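You operate a simulated robot arm through the tools that you are given. There is no shell and no other tool. Be economical: measure what you need, move in short steps, check, and stop when the job is done.

You are at the controls of a simulated two-armed robot. One attempt, no reset.

JOB
Take the blue link from the top of the test bench and put it on the top board of the reject shelf. Put the blue screw tub on the top of the check bench. Take the black marked cover and put it on top of the brown tall carton on the top of the check bench. Take the grey printed block and leave it on top of the small carton on the top of the door table. Fetch the yellow plug and set it on top of the square carton. Take the grey plug and put it on top of the book. Put three of the blue blocks from the top of the kitting bench on the third board from the bottom of the kitting shelf. Put the purple spool on the top of the kitting bench away on the top of the wiring bench. Take the white block and leave it on top of the box with red band. The order is free. Set down upright: blue link, blue screw tub, blue block, white block.
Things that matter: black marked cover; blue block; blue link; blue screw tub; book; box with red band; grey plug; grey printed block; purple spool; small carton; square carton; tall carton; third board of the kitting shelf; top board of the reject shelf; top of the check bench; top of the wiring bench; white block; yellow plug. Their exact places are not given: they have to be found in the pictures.

The check looks at the end state, three seconds after you hand in, the way a careful person would. Anything else that was tipped, shoved, dropped, spilled or broken makes it a failure. Lids that push on must go on centred and level and be pressed home; caps that screw on are set level and turned clockwise until they are tight.

ROBOT AND FRAMES
Two 7-joint arms with two-finger parallel grippers on one trunk, on a base that drives. Base frame: it is fixed to the floor where the robot stands at the start and does not move with it; the origin is under the middle of the robot, x ahead of it, y to its left, z up. Units: mm, degrees, N and s.
The left shoulder is at the start at [20, 113, 1172], the right one opposite. Places, roughly: black marked cover (10x7x4 cm) [-2900, 5000, 800]; blue block (2x6x5 cm) [-6900, 12000, 800]; blue block (3x6x5 cm) [-6500, 12000, 800]; blue link (6x2x3 cm) [500, 0, 800]; blue screw tub [-3500, 3750, 750]; book (22x29x5 cm) [-11400, 11800, 400]; box with red band [-7250, 11500, 750]; grey plug (2x6x2 cm) [-9800, 9500, 800]; grey printed block [-6000, 4000, 750]; purple spool (7x6x6 cm) [-6700, 12300, 800]; small carton [-6000, 6750, 750]; square carton [-11000, 8750, 1750]; tall carton [-5000, 2750, 750]; third board of the kitting shelf [-5900, 12900, 1000]; top board of the reject shelf [1300, -800, 1200]; top of the check bench [-5200, 3100, 800]; top of the wiring bench [-1800, 2500, 800]; white block (3x6x5 cm) [-7400, 10700, 800]; yellow plug (2x6x2 cm) [-9800, 9500, 800]. Payload 1.57 kg a hand.
The tool frame of a hand sits at the grasp point between the pads (the TCP): z along the fingers, y along the line on which they close. The tips reach 30 mm beyond it. The gripper opens to 80 mm. The fingers are 17 mm wide and 12 mm thick; the gripper's body (40 by 82 mm) begins 80 mm behind the TCP.
Orientation is that of the tool frame in the base frame, as a unit quaternion [x, y, z, w]. With the fingers straight down and closing along the base's y, the tool's x points along the base's -x, its y along +y and its z along -z.

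CONTROLS
- The arms move only by the tool step_arm. It takes "left_steps", "right_steps" or both (then of equal length, played together; a hand with none holds still); each is text: rows parted by semicolons, each of 7 numbers parted by spaces: the shift along the base's x, y, z in units of 200 mm (1.0 is 200 mm), then the turn, a rotation vector about the base's x, y, z in units of 90 degrees (1.0 is 90 degrees), then the finger opening in mm, from 0 to 80. In form: tx ty tz wx wy wz gripper; .... A call has 1 to 8 rows; each row is the pose to reach, as a shift and turn from the pose commanded when the call began. A call with a number of a shift or a turn outside -1 to 1 is refused whole. Rows are played at 5 a second. More than 50 mm and 8.6 degrees between two rows, or a gripper value outside its range, and nothing of the call is played. Where a pose cannot be reached the arm comes as near as it can. A force on the tool above 40 N (or 10 N above the force at the start of the call, whichever is more), or a blocked arm, ends the call early, and 0.2 s more pass. The fingers move at their own pace (about 45 mm/s each) and stop on an object; they squeeze with about 30 N. The grip force told is the motor's: it shows also when the fingers shut on nothing. Time passes only in rows, and 0.2 s behind the last, so rows that repeat a pose let the fingers close. It gives the time, the measured TCP pose, the force on the tool (base axes), the opening and the grip force at its end, in the units of the frame above (readings bear some noise), with the torque about the TCP (base axes, N m) and any sound that the robot's microphone picked up, and new pictures: "pictures" is both (left out), scene, wrist or none (wrist: the cameras of the hands that moved).
- Cameras (640 x 400 px; columns grow to the right, rows downward): "scene" is now at [97.5, -5.6, 1298.1]; the picture's right is [-0.04, -1.00, 0.00], its down [-0.57, 0.03, -0.82] and it looks along [0.82, -0.04, -0.57] (base axes); focal length 287 px, centre (320, 200). "left" rides on the left gripper at [72, 7, -122] in its tool frame; the picture's right is [-0.09, 1.00, 0.00], its down [-0.84, -0.08, -0.54] and it looks along [-0.54, -0.05, 0.84] (tool axes); focal length 238 px, centre (320, 200). "right" rides on the right gripper at [72, -7, -122] in its tool frame; the picture's right is [0.09, 1.00, 0.00], its down [-0.84, 0.08, -0.54] and it looks along [-0.54, 0.05, 0.84] (tool axes); focal length 238 px, centre (320, 200).
- slide_trunk(by): slides the trunk up (or, below 0, down) by that many mm; the arms and the scene camera ride with it, the base frame stays. It gives what a move gives, with no picture.
- base_move(legs): drives the robot by 1 to 6 legs, each [ahead, left, turn to the left] in mm, mm and degrees, along the robot's own axes; the way and the turn of a leg run together, so that a leg with both is an arc; at most 1500 mm and 180 degrees a leg. The arms and the cameras ride along, it lands a little off, and it stops where it bumps. It gives what a move gives, and a new picture of the scene camera.
- head_to(pan, tilt): turns the head with the scene camera to pan (to the left, within 80 degrees either way) and tilt (down, from -29 to 69), counted from straight ahead of the robot. It gives what a move gives, and a new picture of the scene camera.
- point_at(camera, pixels): for up to 12 pixels [column, row] of the newest picture of that camera ("zoom" is the newest enlarged one), the place [x, y, z] in the base frame of the surface seen there, good to about 2 mm. No time passes.
- inspect(camera, box): a new picture of the part [left, top, right, bottom] of that camera's present view, enlarged. No time passes.
- sign_off(): hands the job in; it is judged then, once.

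Work in short steps. Measure before you move; look again where a grasp or a placing could have gone wrong, and mend it. You have 364 turns and 360 pictures in all, those below and enlarged ones among them. Open the grippers and draw the arms clear of the work before you hand the job in, unless the task says otherwise; then end with one line.

The tools are called after ">>>" by a JSON object that holds its "method" and its "body". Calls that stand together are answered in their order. step_arm: Moves the arms, as the interface text tells. Its arguments: {"type":"object","properties":{"left_steps":{"type":"string"},"right_steps":{"type":"string"},"pictures":{"type":"string","enum":["both","scene","wrist","none"]}},"required":[]} The other tools are called the same way: slide_trunk (by) slides the trunk up or down; base_move (legs) drives the base; head_to (pan, tilt) turns the head that bears the scene camera; point_at (camera, pixels) gives the place of the surface under pixels of a picture; inspect (camera, box) takes an enlarged picture of a part of a camera's view; sign_off () hands the job in.

At the start:

```text
time_s: 0.0
left_position: [426.7, 178.4, 1067.3]
left_ee_rot: [0.0, 1.0, 0.0, -0.001]
left_wrist_force: [-0.8, 0.7, 0.8]
left_moment: [-0.01, -0.04, 0.0]
left_finger_gap: 80.0
left_grip_force: 0.1
right_position: [369.8, -158.4, 1047.6]
right_ee_rot: [0.0, 1.0, 0.001, 0.0]
right_wrist_force: [0.6, 0.1, -1.2]
right_moment: [-0.04, -0.01, -0.02]
right_finger_gap: 79.9
right_grip_force: 0.0
trunk travel left (down, up): [-225.0, 345.0]
robot x, y, heading: [-0.9, 4.3, 0.1]
head pan, tilt: [-2.5, 34.7]
```

scene: 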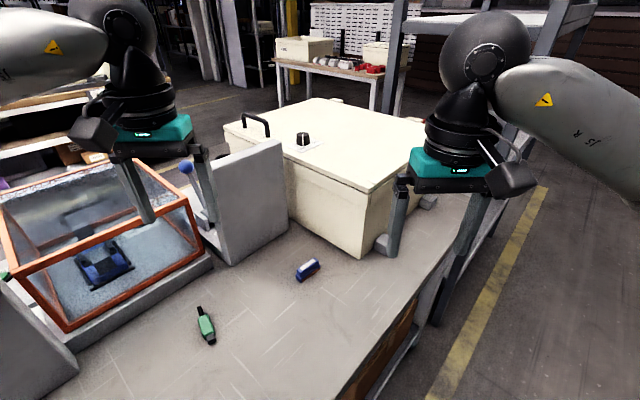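
right: 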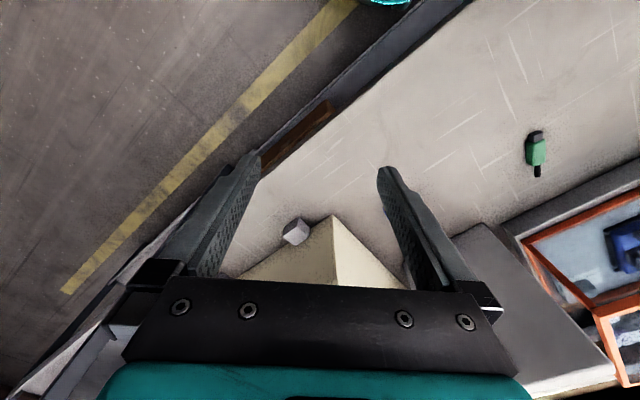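
left: 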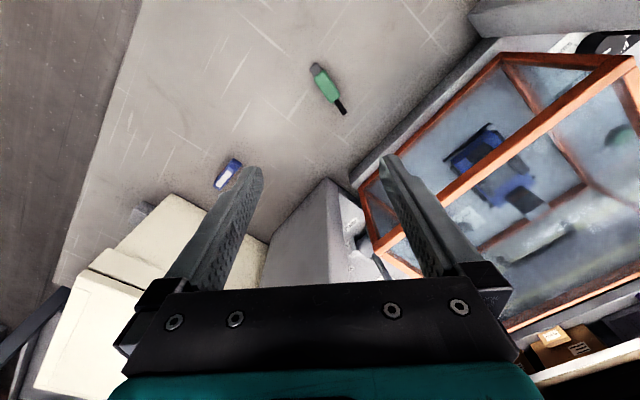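

The scene shows a small blue piece at (307,270) and a green one at (206,325). I measure the blue one and look closer.

>>> {"method": "point_at", "body": {"camera": "scene", "pixels": [[307, 268], [298, 276], [317, 263], [330, 300], [206, 325], [360, 250], [285, 145], [400, 240], [232, 260], [345, 105]]}}

>>> {"method": "inspect", "body": {"camera": "scene", "box": [250, 220, 370, 295]}}

```text
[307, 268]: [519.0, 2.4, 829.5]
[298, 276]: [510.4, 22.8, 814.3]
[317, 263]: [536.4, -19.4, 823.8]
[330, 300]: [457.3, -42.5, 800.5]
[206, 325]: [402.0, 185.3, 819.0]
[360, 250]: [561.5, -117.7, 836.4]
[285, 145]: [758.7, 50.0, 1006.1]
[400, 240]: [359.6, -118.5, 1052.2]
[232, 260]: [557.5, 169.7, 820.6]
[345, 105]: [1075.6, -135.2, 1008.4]
```

```text
5.33 times, centred on (310, 258) of scene
```

zoom: 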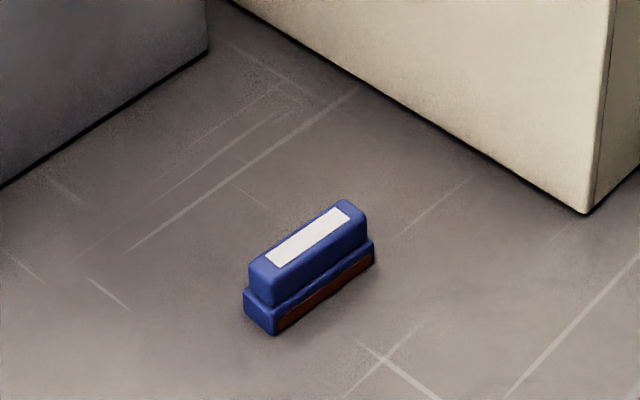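

>>> {"method": "point_at", "body": {"camera": "zoom", "pixels": [[262, 270], [350, 208], [276, 268], [350, 220], [336, 206], [308, 237], [245, 305], [275, 332], [372, 255], [315, 262], [586, 212], [200, 60]]}}

>>> {"method": "head_to", "body": {"pan": -50, "tilt": 15}}

```text
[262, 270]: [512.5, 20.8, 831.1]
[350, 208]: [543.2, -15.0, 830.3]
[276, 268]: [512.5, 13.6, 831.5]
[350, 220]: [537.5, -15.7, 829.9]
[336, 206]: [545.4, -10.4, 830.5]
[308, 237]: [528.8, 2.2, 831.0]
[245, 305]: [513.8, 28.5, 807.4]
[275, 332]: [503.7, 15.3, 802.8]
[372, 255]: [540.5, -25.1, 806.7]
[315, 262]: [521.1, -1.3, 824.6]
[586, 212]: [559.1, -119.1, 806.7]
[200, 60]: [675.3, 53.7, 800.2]
```

```text
time_s: 1.1
left_position: [427.7, 177.8, 1067.4]
left_ee_rot: [0.001, 1.0, 0.0, 0.0]
left_wrist_force: [-0.1, 0.1, 0.0]
left_moment: [0.0, 0.0, 0.03]
left_finger_gap: 79.8
left_grip_force: 0.1
right_position: [368.2, -157.0, 1048.2]
right_ee_rot: [0.001, 1.0, 0.0, 0.0]
right_wrist_force: [0.2, 0.3, -0.4]
right_moment: [0.03, 0.0, -0.03]
right_finger_gap: 80.1
right_grip_force: 0.0
trunk travel left (down, up): [-225.0, 345.0]
robot x, y, heading: [1.8, 0.1, 0.0]
head pan, tilt: [-50.0, 15.0]
```

scene: 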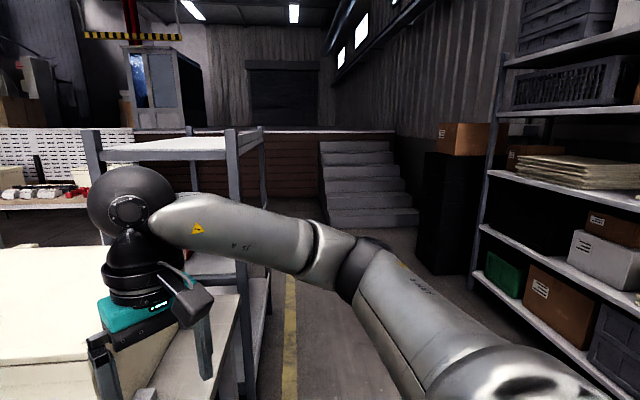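

The reject shelf is the grey one at (180,150). I measure its top board and look closer.

>>> {"method": "point_at", "body": {"camera": "scene", "pixels": [[100, 155], [225, 155], [160, 150], [200, 142], [250, 133], [130, 160], [95, 140], [235, 140], [262, 150], [180, 140], [238, 300]]}}

>>> {"method": "inspect", "body": {"camera": "scene", "box": [60, 100, 300, 250]}}

>>> {"method": "step_arm", "body": {"right_steps": "0.13 0.13 0 0 0 -0.09 80;0.26 0.27 0 0 0 -0.18 80;0.4 0.4 0 0 0 -0.27 80;0.53 0.53 0 0 0 -0.36 80;0.66 0.67 0 0 0 -0.44 80;0.79 0.79 0 0 0 -0.52 80", "pictures": "wrist"}}

```text
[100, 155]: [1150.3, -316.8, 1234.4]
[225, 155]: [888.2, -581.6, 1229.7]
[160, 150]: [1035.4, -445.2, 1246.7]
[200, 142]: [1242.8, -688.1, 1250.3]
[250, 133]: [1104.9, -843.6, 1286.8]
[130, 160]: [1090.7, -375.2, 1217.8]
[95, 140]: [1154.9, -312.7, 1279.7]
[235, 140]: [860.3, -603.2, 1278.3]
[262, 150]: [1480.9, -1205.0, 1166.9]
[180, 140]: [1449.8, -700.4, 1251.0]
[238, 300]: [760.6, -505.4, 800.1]
```

```text
2.67 times, centred on (180, 175) of scene
```

zoom: 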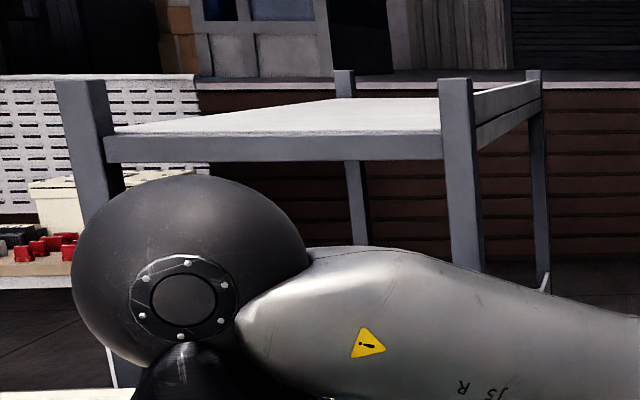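

```text
time_s: 2.5
left_position: [427.2, 178.4, 1067.0]
left_ee_rot: [0.0, 1.0, 0.0, 0.001]
left_wrist_force: [0.3, 0.0, -0.3]
left_moment: [-0.03, 0.0, -0.02]
left_finger_gap: 80.1
left_grip_force: 0.0
right_position: [526.2, 2.0, 1045.3]
right_ee_rot: [0.397, 0.918, 0.0, 0.001]
right_wrist_force: [-0.7, 0.7, -0.5]
right_moment: [0.02, 0.01, 0.0]
right_finger_gap: 80.2
right_grip_force: 0.0
trunk travel left (down, up): [-225.0, 345.0]
robot x, y, heading: [-0.1, -2.9, -0.1]
head pan, tilt: [-50.0, 15.0]
```

right: 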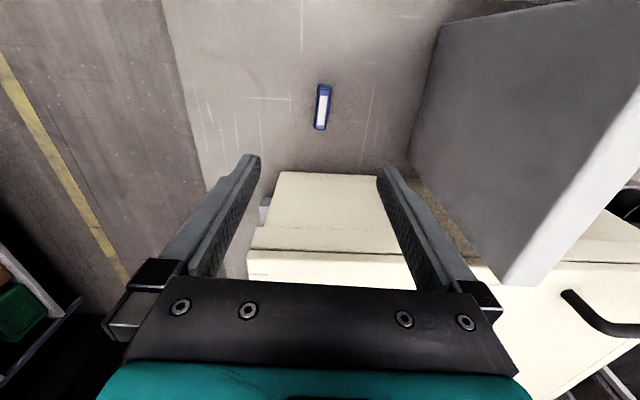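

The hand hangs over the link; it appears at (322,107) in the wrist picture. I measure it there.

>>> {"method": "point_at", "body": {"camera": "right", "pixels": [[322, 107], [320, 125], [324, 90], [316, 107], [328, 107]]}}

>>> {"method": "inspect", "body": {"camera": "right", "box": [280, 70, 360, 145]}}

```text
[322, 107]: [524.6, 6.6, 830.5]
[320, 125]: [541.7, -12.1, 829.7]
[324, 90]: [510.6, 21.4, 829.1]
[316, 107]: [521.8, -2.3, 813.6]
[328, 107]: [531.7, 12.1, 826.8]
```

```text
5.33 times, centred on (320, 108) of right
```

zoom: 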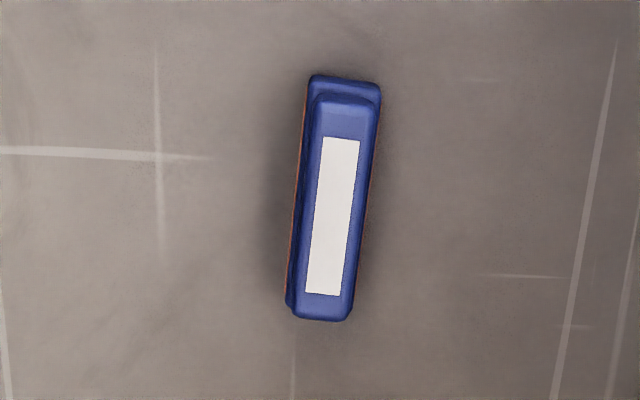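

Aligned. Lower to just above, then down to TCP z≈834.

>>> {"method": "step_arm", "body": {"right_steps": "0.002 0.008 -0.24 0 0 0 80;0.003 0.01 -0.48 0 0 0 80;0.003 0.01 -0.72 0 0 0 80;0.003 0.01 -0.85 0 0 0 80", "pictures": "wrist"}}

```text
time_s: 3.5
left_position: [427.3, 177.6, 1067.2]
left_ee_rot: [0.0, 1.0, -0.001, 0.0]
left_wrist_force: [0.6, -0.1, -0.1]
left_moment: [0.01, -0.05, -0.01]
left_finger_gap: 80.0
left_grip_force: 0.1
right_position: [525.3, 3.0, 875.4]
right_ee_rot: [0.397, 0.918, 0.0, 0.0]
right_wrist_force: [-0.2, -0.2, 0.1]
right_moment: [0.01, -0.01, 0.01]
right_finger_gap: 79.9
right_grip_force: 0.1
trunk travel left (down, up): [-225.0, 345.0]
robot x, y, heading: [1.4, -2.3, -0.1]
head pan, tilt: [-50.0, 15.0]
```

right: 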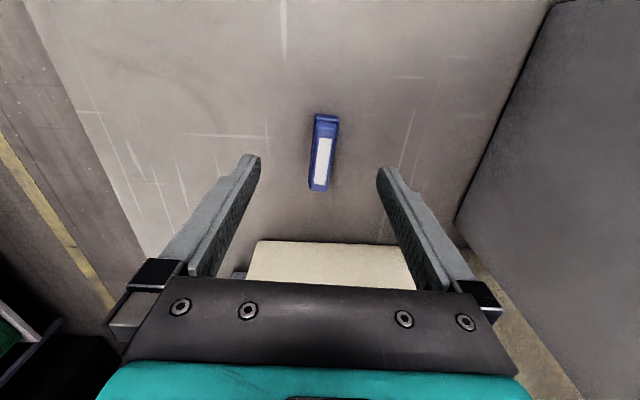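

Link centred between fingers. Descend and close.

>>> {"method": "step_arm", "body": {"right_steps": "0.005 0.005 -0.1 0 0 0 80;0.007 0.005 -0.205 0 0 0 80;0.007 0.005 -0.205 0 0 0 8;0.007 0.005 -0.205 0 0 0 8;0.007 0.005 -0.205 0 0 0 8;0.007 0.005 -0.205 0 0 0 8;0.007 0.005 -0.205 0 0 0 8", "pictures": "wrist"}}

```text
time_s: 5.2
left_position: [429.6, 176.9, 1067.4]
left_ee_rot: [0.0, 1.0, 0.0, 0.0]
left_wrist_force: [-0.4, 0.7, 0.8]
left_moment: [-0.01, 0.02, -0.01]
left_finger_gap: 80.0
left_grip_force: 0.0
right_position: [528.7, 2.9, 834.2]
right_ee_rot: [0.396, 0.918, 0.0, 0.0]
right_wrist_force: [-0.4, -0.4, 0.6]
right_moment: [0.0, 0.01, 0.01]
right_finger_gap: 18.0
right_grip_force: 25.8
trunk travel left (down, up): [-225.0, 345.0]
robot x, y, heading: [4.8, -3.0, 0.3]
head pan, tilt: [-50.0, 15.0]
```

right: 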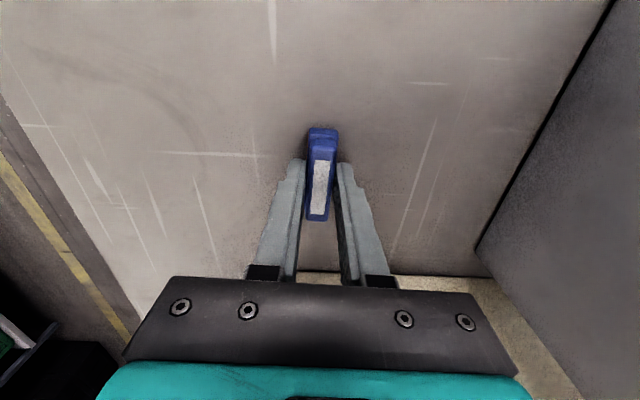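

Held (18 mm). Lift the arm by 200 mm and then look at the bench edge and floor with head turned.

>>> {"method": "step_arm", "body": {"right_steps": "0 0 0.25 0 0 0 8;0 0 0.5 0 0 0 8;0 0 0.75 0 0 0 8;0 0 1.0 0 0 0 8", "pictures": "none"}}

>>> {"method": "slide_trunk", "body": {"by": 320}}

>>> {"method": "head_to", "body": {"pan": -40, "tilt": 40}}

```text
time_s: 6.2
left_position: [428.6, 177.0, 1067.0]
left_ee_rot: [-0.001, 1.0, 0.0, 0.001]
left_wrist_force: [0.2, 0.1, -1.4]
left_moment: [0.01, 0.0, -0.02]
left_finger_gap: 80.0
left_grip_force: 0.1
right_position: [525.0, 3.9, 1036.4]
right_ee_rot: [0.397, 0.918, 0.001, 0.0]
right_wrist_force: [-0.3, 1.3, -0.9]
right_moment: [0.01, -0.01, -0.01]
right_finger_gap: 17.3
right_grip_force: 30.5
trunk travel left (down, up): [-225.0, 345.0]
robot x, y, heading: [-3.9, 0.5, -0.0]
head pan, tilt: [-50.0, 15.0]
```

```text
time_s: 9.3
left_position: [427.2, 177.4, 1386.1]
left_ee_rot: [0.001, 1.0, 0.001, 0.0]
left_wrist_force: [0.8, 1.0, 0.0]
left_moment: [0.0, 0.03, 0.0]
left_finger_gap: 80.1
left_grip_force: 0.0
right_position: [526.7, 4.4, 1354.3]
right_ee_rot: [0.397, 0.918, 0.0, 0.0]
right_wrist_force: [0.5, 0.4, -1.8]
right_moment: [-0.01, 0.01, 0.05]
right_finger_gap: 17.7
right_grip_force: 30.0
trunk travel left (down, up): [-545.0, 25.0]
robot x, y, heading: [-0.3, -1.3, 0.1]
head pan, tilt: [-50.0, 15.0]
```

```text
time_s: 10.2
left_position: [427.7, 177.4, 1387.9]
left_ee_rot: [0.0, 1.0, 0.0, 0.001]
left_wrist_force: [-1.0, 0.2, 0.2]
left_moment: [0.0, -0.02, 0.01]
left_finger_gap: 80.0
left_grip_force: 0.0
right_position: [524.6, 4.9, 1354.5]
right_ee_rot: [0.397, 0.918, 0.0, 0.0]
right_wrist_force: [0.0, 0.1, 0.1]
right_moment: [-0.02, 0.04, 0.01]
right_finger_gap: 17.4
right_grip_force: 30.1
trunk travel left (down, up): [-545.0, 25.0]
robot x, y, heading: [0.7, -1.6, -0.1]
head pan, tilt: [-40.0, 40.0]
```

scene: 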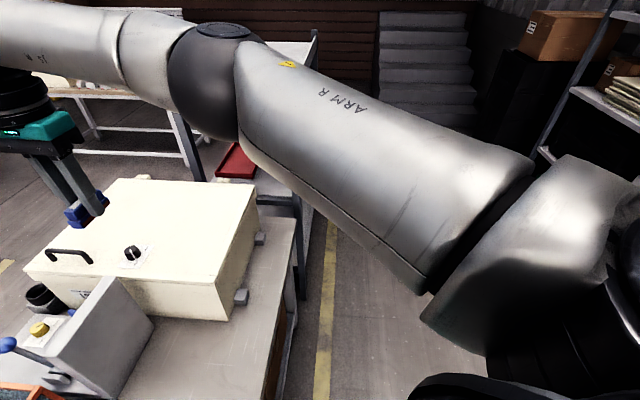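

>>> {"method": "point_at", "body": {"camera": "scene", "pixels": [[292, 222], [276, 310], [264, 380], [300, 290], [325, 360], [400, 350], [310, 215], [315, 60], [230, 165], [295, 55], [275, 45]]}}

>>> {"method": "head_to", "body": {"pan": 0, "tilt": 65}}

```text
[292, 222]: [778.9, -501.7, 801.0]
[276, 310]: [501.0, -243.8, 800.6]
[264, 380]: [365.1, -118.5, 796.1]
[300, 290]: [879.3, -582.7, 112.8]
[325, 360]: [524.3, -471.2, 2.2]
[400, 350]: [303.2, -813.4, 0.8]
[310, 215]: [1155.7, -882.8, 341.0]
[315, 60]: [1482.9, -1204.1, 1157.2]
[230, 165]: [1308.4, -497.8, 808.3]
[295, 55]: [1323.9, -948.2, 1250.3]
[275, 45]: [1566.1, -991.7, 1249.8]
```

```text
time_s: 11.3
left_position: [427.2, 178.7, 1387.9]
left_ee_rot: [0.0, 1.0, 0.0, 0.0]
left_wrist_force: [0.1, 0.6, 0.6]
left_moment: [0.02, -0.03, -0.02]
left_finger_gap: 79.8
left_grip_force: 0.1
right_position: [527.2, 4.1, 1355.8]
right_ee_rot: [0.397, 0.918, 0.0, 0.0]
right_wrist_force: [0.7, 0.1, -1.1]
right_moment: [-0.02, -0.02, 0.02]
right_finger_gap: 17.8
right_grip_force: 30.1
trunk travel left (down, up): [-545.0, 25.0]
robot x, y, heading: [-3.6, -0.9, -0.0]
head pan, tilt: [0.0, 65.0]
```

scene: 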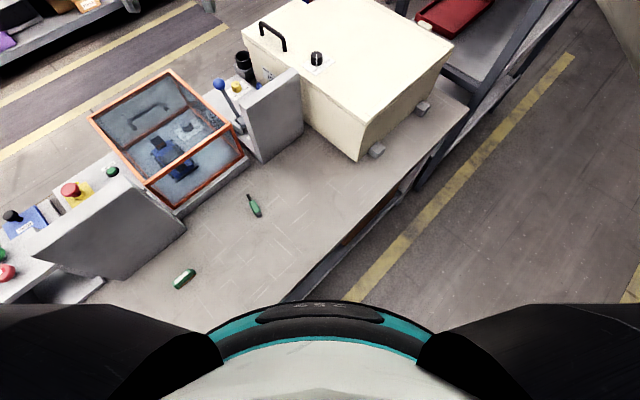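

The bench edge runs at about −43°, the shelf continues along the same aisle with board at z=1250 and its long side on the line x+y≈275. I back away and turn to face it, then look right.

>>> {"method": "base_move", "body": {"legs": [[-100, -250, 0], [0, 0, 45]]}}

>>> {"method": "head_to", "body": {"pan": -75, "tilt": 20}}

```text
time_s: 15.2
left_position: [81.9, 175.9, 1388.3]
left_ee_rot: [-0.377, 0.926, 0.0, 0.0]
left_wrist_force: [-0.8, -0.1, -0.7]
left_moment: [0.02, 0.0, 0.03]
left_finger_gap: 80.0
left_grip_force: 0.1
right_position: [273.3, 120.2, 1355.3]
right_ee_rot: [0.022, 1.0, 0.0, 0.0]
right_wrist_force: [-0.7, -0.5, -0.9]
right_moment: [-0.04, -0.01, 0.0]
right_finger_gap: 17.4
right_grip_force: 29.7
trunk travel left (down, up): [-545.0, 25.0]
robot x, y, heading: [-98.3, -247.9, 44.2]
head pan, tilt: [0.0, 65.0]
```

scene: 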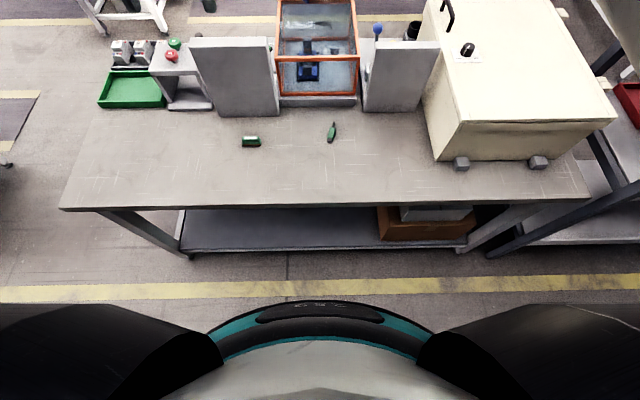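

```text
time_s: 16.7
left_position: [83.0, 175.1, 1388.4]
left_ee_rot: [-0.376, 0.926, 0.0, 0.0]
left_wrist_force: [0.0, 0.0, 0.9]
left_moment: [-0.01, 0.01, -0.01]
left_finger_gap: 80.1
left_grip_force: 0.1
right_position: [274.6, 120.2, 1355.3]
right_ee_rot: [0.023, 1.0, 0.0, 0.0]
right_wrist_force: [-0.7, -1.2, -0.3]
right_moment: [0.02, 0.02, -0.02]
right_finger_gap: 17.6
right_grip_force: 29.8
trunk travel left (down, up): [-545.0, 25.0]
robot x, y, heading: [-100.6, -250.8, 44.2]
head pan, tilt: [-75.0, 20.0]
```

scene: 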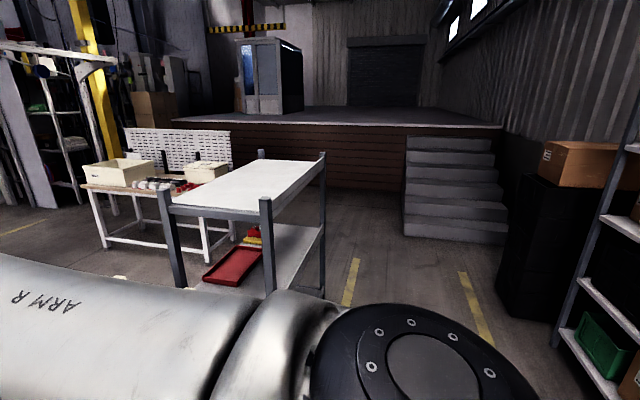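

Free aisle. Drive right along the bench to the shelf, then a bit ahead.

>>> {"method": "base_move", "body": {"legs": [[0, -1300, 0], [130, 0, 0]]}}

>>> {"method": "head_to", "body": {"pan": -20, "tilt": 50}}

```text
time_s: 24.1
left_position: [1085.1, -672.2, 1388.5]
left_ee_rot: [-0.377, 0.926, 0.0, 0.0]
left_wrist_force: [0.3, 0.7, 0.5]
left_moment: [-0.01, 0.02, 0.03]
left_finger_gap: 80.2
left_grip_force: 0.0
right_position: [1278.3, -727.9, 1356.1]
right_ee_rot: [0.022, 1.0, 0.0, 0.0]
right_wrist_force: [0.1, -0.5, -0.4]
right_moment: [-0.01, 0.01, -0.04]
right_finger_gap: 17.7
right_grip_force: 30.1
trunk travel left (down, up): [-545.0, 25.0]
robot x, y, heading: [909.3, -1098.4, 44.4]
head pan, tilt: [-75.0, 20.0]
```

scene: 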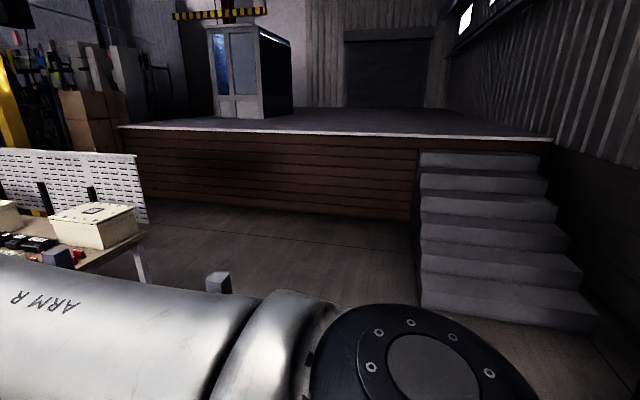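

```text
time_s: 25.4
left_position: [1085.1, -672.9, 1387.8]
left_ee_rot: [-0.377, 0.926, 0.0, 0.001]
left_wrist_force: [-0.4, 0.1, 0.3]
left_moment: [-0.01, 0.01, 0.0]
left_finger_gap: 80.0
left_grip_force: 0.0
right_position: [1278.3, -726.4, 1355.8]
right_ee_rot: [0.022, 1.0, 0.0, 0.0]
right_wrist_force: [0.8, 0.1, -0.5]
right_moment: [0.0, -0.02, -0.01]
right_finger_gap: 17.7
right_grip_force: 30.5
trunk travel left (down, up): [-545.0, 25.0]
robot x, y, heading: [905.6, -1096.9, 44.3]
head pan, tilt: [-20.0, 50.0]
```

scene: 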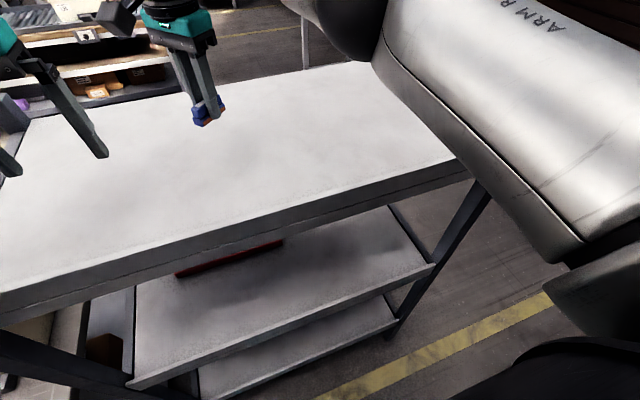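

The board is clear under the link. I check the height and lower to z≈1286.

>>> {"method": "point_at", "body": {"camera": "scene", "pixels": [[200, 150], [250, 130], [180, 180], [206, 120]]}}

>>> {"method": "step_arm", "body": {"right_steps": "0 0 -0.2 0 0 0 8;0 0 -0.32 0 0 0 8", "pictures": "wrist"}}

```text
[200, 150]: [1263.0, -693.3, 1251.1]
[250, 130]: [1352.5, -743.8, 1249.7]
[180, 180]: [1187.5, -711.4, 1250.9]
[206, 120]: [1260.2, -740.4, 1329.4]
```

```text
time_s: 26.0
left_position: [1086.3, -672.8, 1387.4]
left_ee_rot: [-0.377, 0.926, 0.0, 0.0]
left_wrist_force: [0.2, -0.8, 0.1]
left_moment: [0.0, -0.02, -0.02]
left_finger_gap: 79.9
left_grip_force: 0.0
right_position: [1278.4, -726.9, 1290.4]
right_ee_rot: [0.022, 1.0, 0.001, 0.0]
right_wrist_force: [0.4, -0.7, -0.1]
right_moment: [-0.02, -0.05, -0.01]
right_finger_gap: 17.5
right_grip_force: 29.9
trunk travel left (down, up): [-545.0, 25.0]
robot x, y, heading: [902.1, -1094.9, 44.0]
head pan, tilt: [-20.0, 50.0]
```

right: 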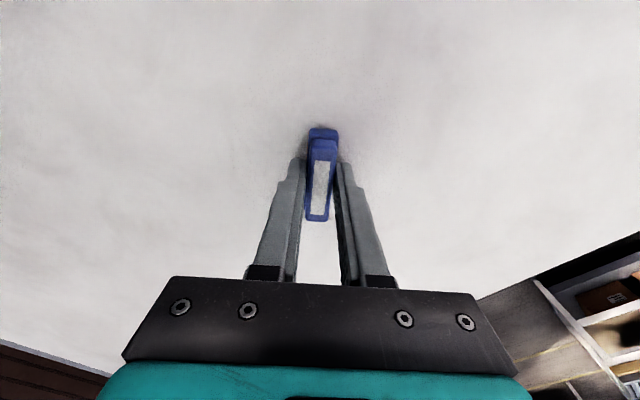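

Down the last 5–6 mm, open, and lift.

>>> {"method": "step_arm", "body": {"right_steps": "0 0 -0.026 0 0 0 8;0 0 -0.028 0 0 0 8;0 0 -0.028 0 0 0 30;0 0 -0.028 0 0 0 60;0 0 -0.028 0 0 0 60;0 0 0.15 0 0 0 60;0 0 0.35 0 0 0 60;0 0 0.5 0 0 0 60", "pictures": "wrist"}}

```text
time_s: 27.8
left_position: [1085.1, -672.3, 1387.5]
left_ee_rot: [-0.377, 0.926, 0.0, 0.001]
left_wrist_force: [-0.3, -1.0, -0.1]
left_moment: [0.0, 0.02, -0.03]
left_finger_gap: 80.0
left_grip_force: 0.1
right_position: [1277.8, -727.2, 1391.7]
right_ee_rot: [0.022, 1.0, 0.0, 0.0]
right_wrist_force: [0.5, 0.6, 0.2]
right_moment: [0.02, 0.0, 0.02]
right_finger_gap: 60.1
right_grip_force: 0.1
trunk travel left (down, up): [-545.0, 25.0]
robot x, y, heading: [905.2, -1098.6, 44.2]
head pan, tilt: [-20.0, 50.0]
```

right: 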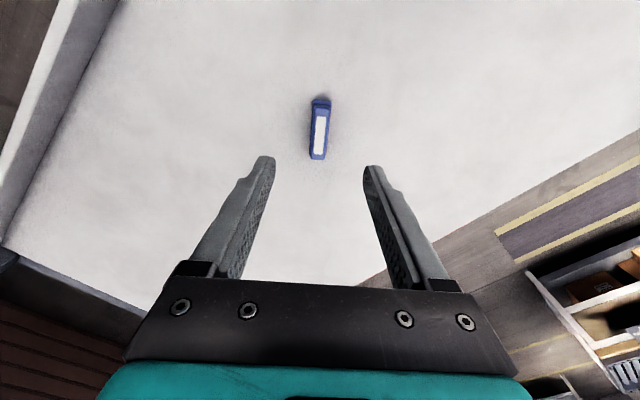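

Link stands on the shelf. Back off and look to the left for a route to the rest of the workshop.

>>> {"method": "base_move", "body": {"legs": [[-250, 0, 0], [0, 900, 0], [0, 0, 90]]}}

>>> {"method": "head_to", "body": {"pan": 0, "tilt": 15}}

```text
time_s: 37.7
left_position: [-313.3, -431.1, 1385.6]
left_ee_rot: [0.915, -0.404, -0.001, -0.001]
left_wrist_force: [-0.9, -0.8, -0.4]
left_moment: [0.02, 0.02, -0.01]
left_finger_gap: 79.9
left_grip_force: 0.1
right_position: [-252.7, -242.7, 1391.3]
right_ee_rot: [-0.679, 0.734, 0.0, 0.001]
right_wrist_force: [0.1, 1.0, -0.9]
right_moment: [0.01, 0.0, 0.01]
right_finger_gap: 60.0
right_grip_force: 0.0
trunk travel left (down, up): [-545.0, 25.0]
robot x, y, heading: [102.1, -624.4, 132.5]
head pan, tilt: [-20.0, 50.0]
```

scene: 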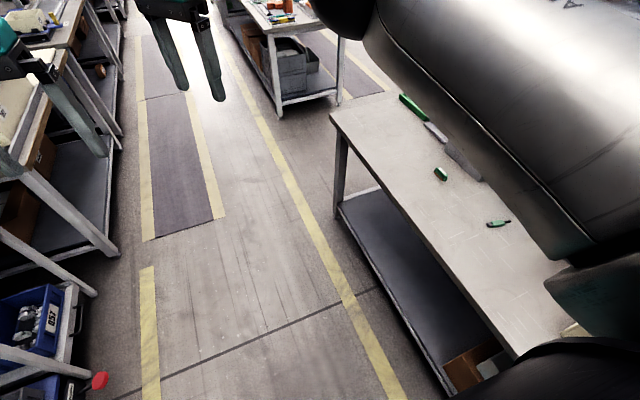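

```text
time_s: 38.7
left_position: [-314.3, -431.2, 1388.5]
left_ee_rot: [0.915, -0.404, 0.0, 0.0]
left_wrist_force: [0.1, 0.0, 0.6]
left_moment: [0.04, 0.01, -0.05]
left_finger_gap: 79.6
left_grip_force: 0.0
right_position: [-253.8, -242.7, 1391.5]
right_ee_rot: [-0.679, 0.734, 0.0, 0.0]
right_wrist_force: [0.1, -0.5, -0.2]
right_moment: [0.02, 0.01, 0.04]
right_finger_gap: 60.1
right_grip_force: 0.0
trunk travel left (down, up): [-545.0, 25.0]
robot x, y, heading: [107.5, -627.9, 132.4]
head pan, tilt: [0.0, 15.0]
```

scene: 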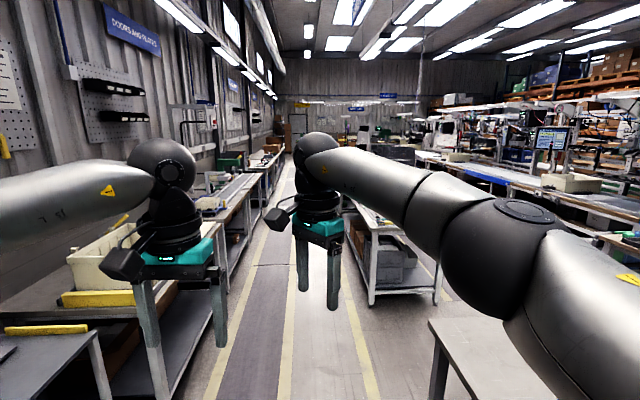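

A long aisle runs ahead. I fold the right hand back to its side, and measure tables.

>>> {"method": "point_at", "body": {"camera": "scene", "pixels": [[390, 215], [400, 240], [370, 305], [440, 290], [285, 350], [590, 180], [450, 330], [220, 200], [270, 265], [490, 160], [205, 210], [90, 300]]}}

>>> {"method": "step_arm", "body": {"right_steps": "0.16 0 0 0 0 0.09 60;0.32 0 0 0 0 0.18 60;0.48 0 0 0 0 0.27 60;0.64 0 0 0 0 0.36 60;0.8 0 0 0 0 0.45 60;0.96 0 0 0 0 0.52 60", "pictures": "scene"}}

```text
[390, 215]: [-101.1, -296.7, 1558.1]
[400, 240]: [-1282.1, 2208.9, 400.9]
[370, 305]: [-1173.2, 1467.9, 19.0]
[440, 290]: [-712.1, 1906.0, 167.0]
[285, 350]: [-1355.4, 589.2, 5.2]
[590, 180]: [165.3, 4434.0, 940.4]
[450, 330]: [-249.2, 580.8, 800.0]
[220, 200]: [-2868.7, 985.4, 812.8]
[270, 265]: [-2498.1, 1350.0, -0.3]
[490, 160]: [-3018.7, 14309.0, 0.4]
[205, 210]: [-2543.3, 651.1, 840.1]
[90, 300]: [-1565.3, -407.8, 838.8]
```

```text
time_s: 40.1
left_position: [-312.9, -431.4, 1389.0]
left_ee_rot: [0.915, -0.404, -0.001, 0.0]
left_wrist_force: [1.9, -0.3, -0.7]
left_moment: [0.02, 0.05, 0.01]
left_finger_gap: 80.3
left_grip_force: 0.1
right_position: [-58.5, -240.8, 1390.6]
right_ee_rot: [0.915, -0.403, 0.0, -0.001]
right_wrist_force: [-1.4, -0.4, 0.3]
right_moment: [0.01, 0.01, 0.0]
right_finger_gap: 60.1
right_grip_force: 0.0
trunk travel left (down, up): [-545.0, 25.0]
robot x, y, heading: [104.9, -624.1, 132.5]
head pan, tilt: [0.0, 15.0]
```

scene: 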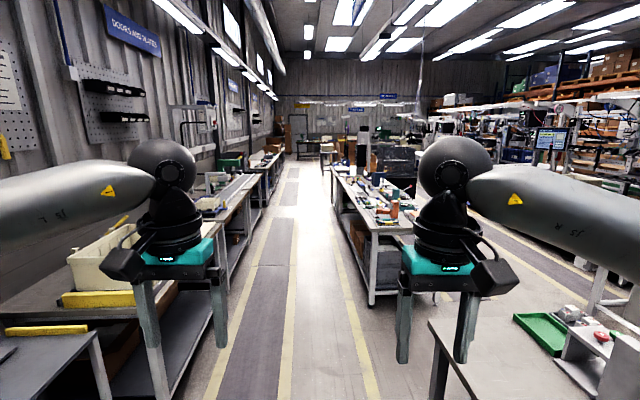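

The right-hand bench row starts at (-1173,1468). Drive along the aisle, shifted left by 350, and look toward the row.

>>> {"method": "base_move", "body": {"legs": [[1000, 350, 0], [1500, 0, 0]]}}

>>> {"method": "head_to", "body": {"pan": -40, "tilt": 25}}

```text
time_s: 52.5
left_position: [-2223.3, 1201.0, 1386.8]
left_ee_rot: [0.91, -0.415, 0.0, 0.0]
left_wrist_force: [0.2, -0.5, 0.0]
left_moment: [0.03, -0.03, 0.0]
left_finger_gap: 80.2
left_grip_force: 0.0
right_position: [-1968.0, 1384.4, 1391.2]
right_ee_rot: [0.91, -0.415, 0.0, 0.001]
right_wrist_force: [0.3, -0.1, -0.5]
right_moment: [-0.01, 0.02, 0.03]
right_finger_gap: 59.8
right_grip_force: 0.0
trunk travel left (down, up): [-545.0, 25.0]
robot x, y, heading: [-1810.8, 991.4, 130.8]
head pan, tilt: [0.0, 15.0]
```

scene: 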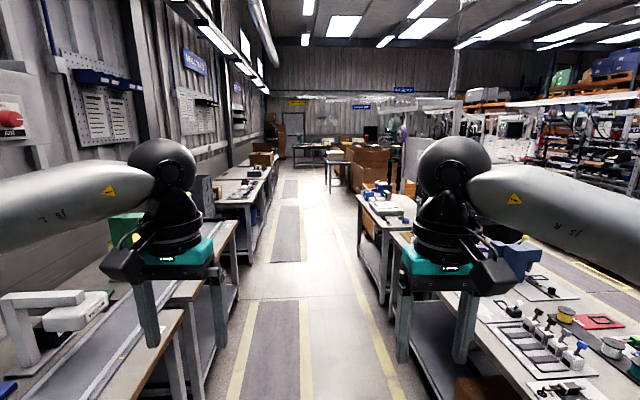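

```text
time_s: 53.6
left_position: [-2224.7, 1199.4, 1385.8]
left_ee_rot: [0.91, -0.415, 0.001, 0.0]
left_wrist_force: [0.7, -0.4, 0.0]
left_moment: [0.0, 0.01, -0.02]
left_finger_gap: 79.9
left_grip_force: 0.1
right_position: [-1967.7, 1384.3, 1391.8]
right_ee_rot: [0.91, -0.416, 0.0, 0.0]
right_wrist_force: [0.1, 0.2, 0.4]
right_moment: [0.02, -0.01, -0.01]
right_finger_gap: 59.8
right_grip_force: 0.1
trunk travel left (down, up): [-545.0, 25.0]
robot x, y, heading: [-1809.0, 991.1, 131.0]
head pan, tilt: [-40.0, 25.0]
```

scene: 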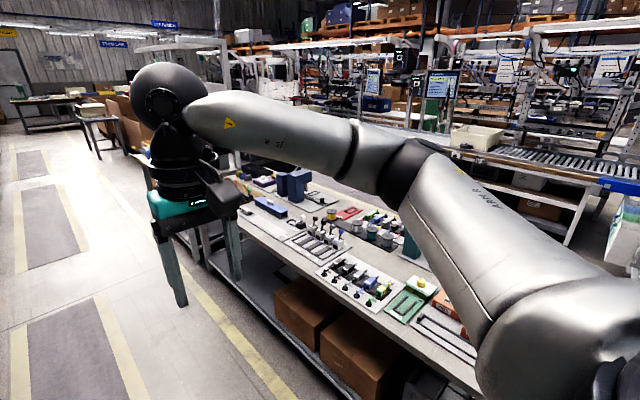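

Wiring bench is here, crowded; continue along the aisle to the second bench in the right row.

>>> {"method": "base_move", "body": {"legs": [[0, 0, 5], [1400, 0, 0]]}}

>>> {"method": "head_to", "body": {"pan": -15, "tilt": 35}}

```text
time_s: 61.1
left_position: [-3232.3, 2159.2, 1387.9]
left_ee_rot: [0.922, -0.386, 0.001, 0.0]
left_wrist_force: [-0.5, 0.2, 0.3]
left_moment: [0.0, 0.01, 0.0]
left_finger_gap: 80.3
left_grip_force: 0.0
right_position: [-2988.5, 2359.1, 1391.8]
right_ee_rot: [0.922, -0.386, 0.0, 0.001]
right_wrist_force: [-1.0, 0.3, -0.3]
right_moment: [-0.01, 0.0, -0.01]
right_finger_gap: 59.9
right_grip_force: 0.1
trunk travel left (down, up): [-545.0, 25.0]
robot x, y, heading: [-2806.6, 1981.5, 134.5]
head pan, tilt: [-40.0, 25.0]
```

scene: 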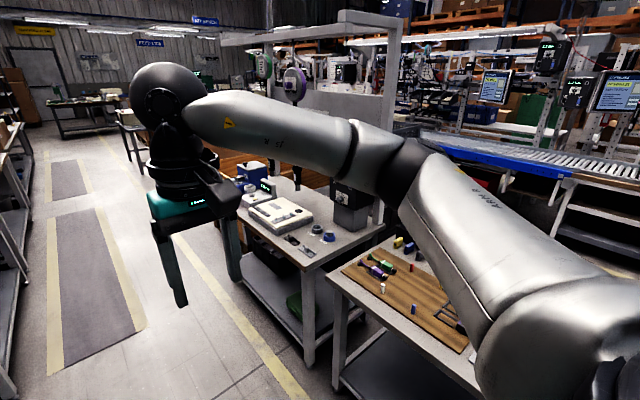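

```text
time_s: 62.0
left_position: [-3233.3, 2158.9, 1387.2]
left_ee_rot: [0.923, -0.386, -0.001, -0.001]
left_wrist_force: [0.3, 0.9, 0.2]
left_moment: [-0.01, 0.01, 0.02]
left_finger_gap: 80.3
left_grip_force: 0.0
right_position: [-2987.6, 2360.3, 1390.2]
right_ee_rot: [0.923, -0.386, -0.001, -0.001]
right_wrist_force: [-0.1, -0.3, 0.7]
right_moment: [-0.02, -0.01, 0.03]
right_finger_gap: 60.3
right_grip_force: 0.1
trunk travel left (down, up): [-545.0, 25.0]
robot x, y, heading: [-2803.2, 1980.1, 134.5]
head pan, tilt: [-15.0, 35.0]
```

scene: 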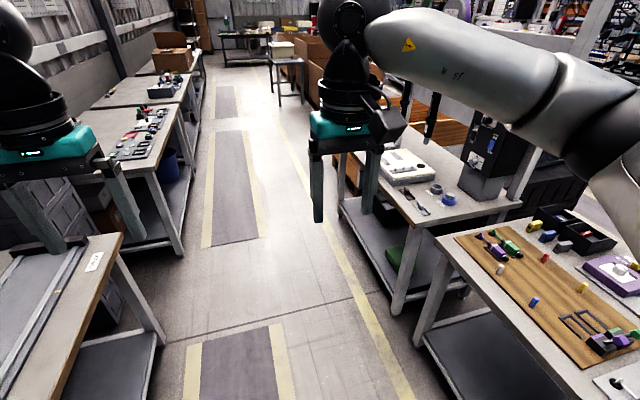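

A blue round thing at (447,199) on the second bench may be the tub. Zoom and measure.

>>> {"method": "inspect", "body": {"camera": "scene", "box": [340, 110, 520, 222]}}

>>> {"method": "point_at", "body": {"camera": "scene", "pixels": [[447, 199], [436, 187], [400, 165], [150, 130], [160, 85], [165, 60], [120, 145], [190, 70], [105, 260], [440, 230], [350, 200]]}}

>>> {"method": "inspect", "body": {"camera": "scene", "box": [60, 20, 220, 170]}}

```text
3.56 times, centred on (430, 166) of scene
```

zoom: 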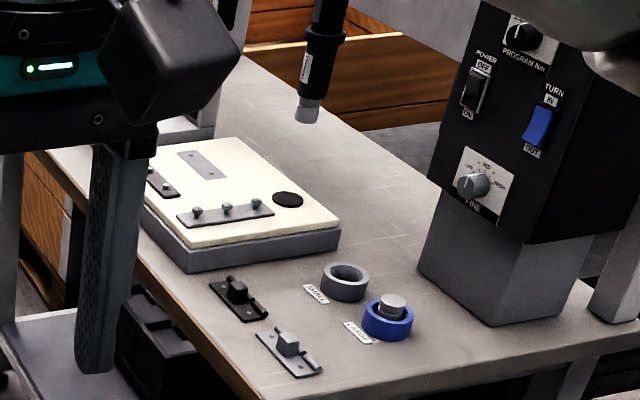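

```text
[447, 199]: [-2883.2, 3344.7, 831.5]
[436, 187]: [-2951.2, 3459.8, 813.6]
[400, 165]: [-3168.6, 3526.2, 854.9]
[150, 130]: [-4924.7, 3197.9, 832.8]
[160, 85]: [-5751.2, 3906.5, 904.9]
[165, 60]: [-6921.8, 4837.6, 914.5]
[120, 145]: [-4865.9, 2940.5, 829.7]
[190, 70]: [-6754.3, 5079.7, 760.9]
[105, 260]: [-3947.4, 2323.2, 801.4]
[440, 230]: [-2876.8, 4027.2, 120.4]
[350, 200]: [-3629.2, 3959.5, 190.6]
```

```text
2.67 times, centred on (140, 95) of scene
```

zoom: 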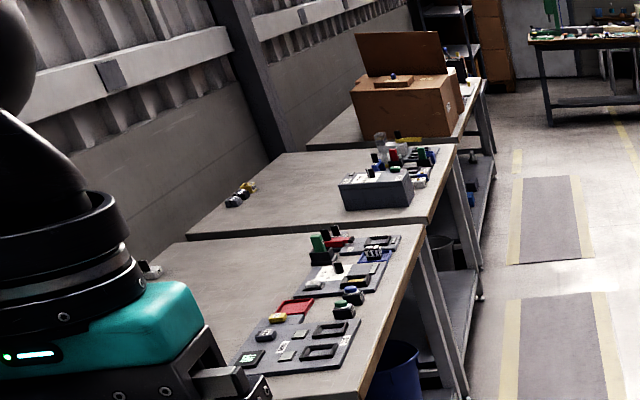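

Left row: check bench near (-4900,3100), next bench (-5800,3900). I go on 1100 mm and look at the second right bench from nearer.

>>> {"method": "base_move", "body": {"legs": [[1100, 0, 0]]}}

>>> {"method": "head_to", "body": {"pan": -65, "tilt": 30}}

>>> {"method": "head_to", "body": {"pan": 40, "tilt": 35}}

```text
time_s: 67.5
left_position: [-3993.1, 2941.3, 1388.0]
left_ee_rot: [0.921, -0.39, 0.0, 0.0]
left_wrist_force: [-0.2, -0.6, 0.7]
left_moment: [0.02, 0.0, 0.0]
left_finger_gap: 80.0
left_grip_force: 0.0
right_position: [-3746.3, 3140.5, 1392.5]
right_ee_rot: [0.921, -0.39, 0.0, -0.001]
right_wrist_force: [-0.2, 0.7, -0.2]
right_moment: [-0.01, 0.01, -0.02]
right_finger_gap: 59.8
right_grip_force: 0.2
trunk travel left (down, up): [-545.0, 25.0]
robot x, y, heading: [-3569.1, 2759.0, 133.9]
head pan, tilt: [-15.0, 35.0]
```

scene: 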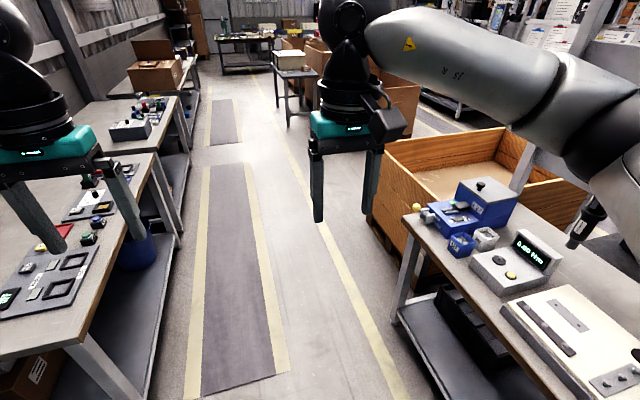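

```text
time_s: 68.7
left_position: [-3993.4, 2941.8, 1388.0]
left_ee_rot: [0.921, -0.39, -0.001, 0.0]
left_wrist_force: [1.1, 0.0, -0.1]
left_moment: [0.01, -0.01, 0.0]
left_finger_gap: 80.1
left_grip_force: 0.1
right_position: [-3746.5, 3139.9, 1391.7]
right_ee_rot: [0.921, -0.389, 0.001, 0.0]
right_wrist_force: [-0.1, -0.2, -0.6]
right_moment: [0.02, 0.0, -0.01]
right_finger_gap: 60.1
right_grip_force: 0.2
trunk travel left (down, up): [-545.0, 25.0]
robot x, y, heading: [-3566.4, 2756.5, 134.2]
head pan, tilt: [-65.0, 30.0]
```

scene: 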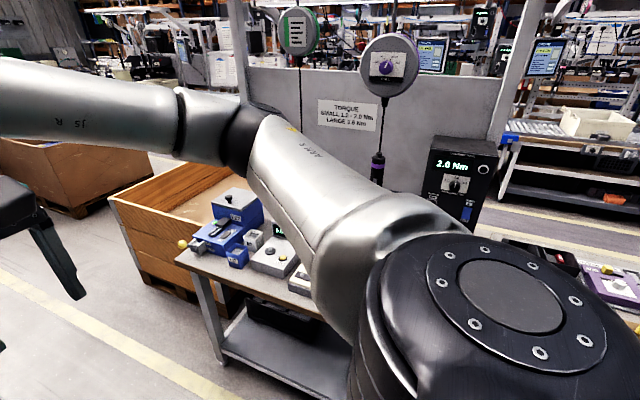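

```text
time_s: 70.5
left_position: [-3991.3, 2942.3, 1388.9]
left_ee_rot: [0.921, -0.389, -0.001, 0.0]
left_wrist_force: [-0.3, 0.2, 0.3]
left_moment: [-0.04, -0.02, -0.02]
left_finger_gap: 79.7
left_grip_force: 0.0
right_position: [-3746.8, 3138.9, 1392.0]
right_ee_rot: [0.921, -0.39, 0.0, 0.0]
right_wrist_force: [0.2, -0.6, -0.7]
right_moment: [-0.02, 0.02, 0.01]
right_finger_gap: 60.1
right_grip_force: 0.0
trunk travel left (down, up): [-545.0, 25.0]
robot x, y, heading: [-3565.6, 2753.9, 134.1]
head pan, tilt: [40.0, 35.0]
```

scene: 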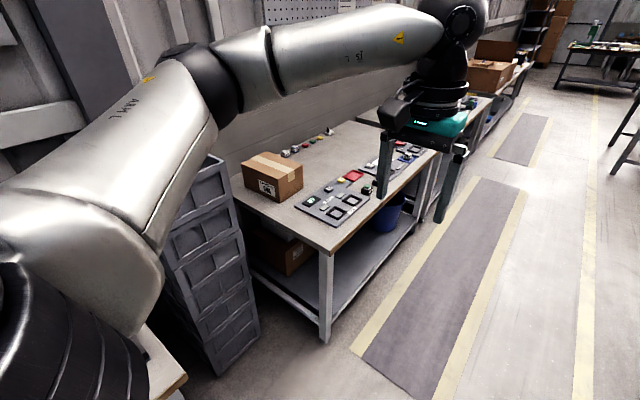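

The brown carton is on the check bench at (270,180). Now turn to the right bench with the blue boxes.

>>> {"method": "base_move", "body": {"legs": [[0, 0, -90]]}}

>>> {"method": "head_to", "body": {"pan": 0, "tilt": 38}}

```text
time_s: 74.7
left_position: [-3394.9, 3186.3, 1388.1]
left_ee_rot: [-0.386, 0.922, 0.001, 0.001]
left_wrist_force: [-1.0, 0.4, -1.0]
left_moment: [0.01, 0.02, -0.01]
left_finger_gap: 79.8
left_grip_force: 0.0
right_position: [-3190.9, 2946.2, 1391.4]
right_ee_rot: [-0.387, 0.922, 0.0, 0.0]
right_wrist_force: [1.4, 0.6, 0.5]
right_moment: [0.0, 0.01, -0.02]
right_finger_gap: 59.7
right_grip_force: 0.1
trunk travel left (down, up): [-545.0, 25.0]
robot x, y, heading: [-3567.9, 2755.9, 45.7]
head pan, tilt: [40.0, 35.0]
```

scene: 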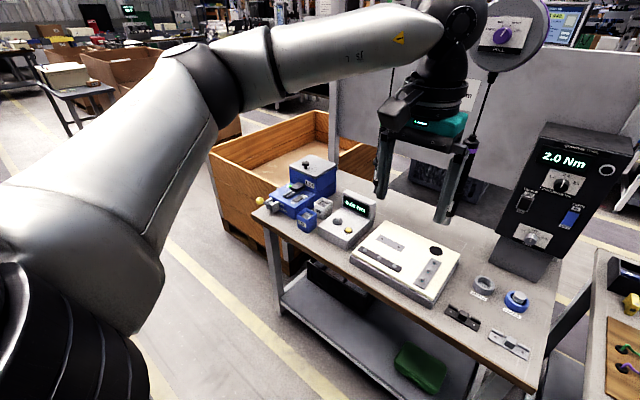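

```text
time_s: 75.8
left_position: [-3395.4, 3187.6, 1387.8]
left_ee_rot: [-0.387, 0.922, 0.0, 0.0]
left_wrist_force: [0.9, 0.3, -0.3]
left_moment: [-0.01, -0.03, 0.01]
left_finger_gap: 80.0
left_grip_force: 0.1
right_position: [-3190.6, 2944.0, 1391.9]
right_ee_rot: [-0.387, 0.922, 0.0, 0.0]
right_wrist_force: [-0.9, 0.1, -0.2]
right_moment: [-0.01, 0.01, 0.0]
right_finger_gap: 60.0
right_grip_force: 0.1
trunk travel left (down, up): [-545.0, 25.0]
robot x, y, heading: [-3569.0, 2755.8, 45.7]
head pan, tilt: [0.0, 38.0]
```

scene: 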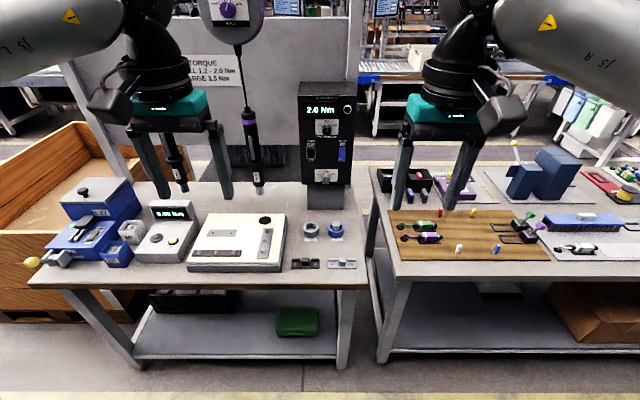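

Blue and grey small tubs at (115,253) and (130,232). Zoom and measure.

>>> {"method": "inspect", "body": {"camera": "scene", "box": [20, 170, 210, 290]}}

>>> {"method": "point_at", "body": {"camera": "scene", "pixels": [[115, 253], [130, 232], [100, 195], [140, 280], [300, 280], [150, 235]]}}

```text
3.33 times, centred on (115, 230) of scene
```

zoom: 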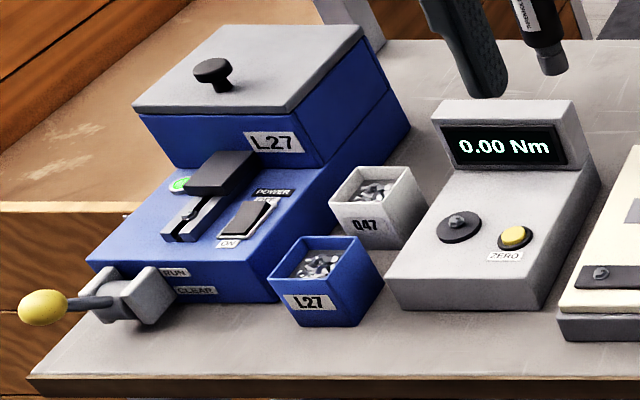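

```text
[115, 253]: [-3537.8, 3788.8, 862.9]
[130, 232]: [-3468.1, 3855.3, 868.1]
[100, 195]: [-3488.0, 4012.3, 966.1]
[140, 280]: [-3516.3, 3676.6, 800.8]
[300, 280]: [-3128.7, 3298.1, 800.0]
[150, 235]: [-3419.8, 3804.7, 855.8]
```

>>> {"method": "point_at", "body": {"camera": "zoom", "pixels": [[272, 284], [343, 291], [302, 237], [371, 243], [355, 325], [300, 322], [382, 280], [318, 263], [258, 290], [405, 250], [385, 290], [330, 205]]}}

```text
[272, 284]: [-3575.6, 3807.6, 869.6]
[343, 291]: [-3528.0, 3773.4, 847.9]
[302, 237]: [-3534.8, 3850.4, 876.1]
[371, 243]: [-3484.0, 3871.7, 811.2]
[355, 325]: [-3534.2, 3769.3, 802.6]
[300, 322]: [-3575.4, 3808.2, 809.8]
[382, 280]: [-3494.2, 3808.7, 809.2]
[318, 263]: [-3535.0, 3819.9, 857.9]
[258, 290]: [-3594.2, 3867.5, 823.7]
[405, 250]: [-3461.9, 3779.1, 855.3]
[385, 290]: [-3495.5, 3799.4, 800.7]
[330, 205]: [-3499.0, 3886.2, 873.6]
```

The tub is ~57 mm square centred at (-3535,3809), rim z≈873, clear of the machine, the grey tub and the meter. I check hanging tools and the crate before driving.

>>> {"method": "point_at", "body": {"camera": "scene", "pixels": [[178, 180], [255, 170], [10, 235], [100, 240], [60, 330], [105, 340], [85, 175], [40, 270], [90, 140]]}}

```text
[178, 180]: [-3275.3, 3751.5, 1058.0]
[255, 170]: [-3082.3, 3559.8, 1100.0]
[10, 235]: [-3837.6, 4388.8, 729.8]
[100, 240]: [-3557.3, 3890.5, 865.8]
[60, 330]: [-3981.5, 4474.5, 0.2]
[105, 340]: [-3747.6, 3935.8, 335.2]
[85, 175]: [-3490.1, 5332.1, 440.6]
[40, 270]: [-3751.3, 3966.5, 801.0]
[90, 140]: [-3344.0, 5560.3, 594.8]
```

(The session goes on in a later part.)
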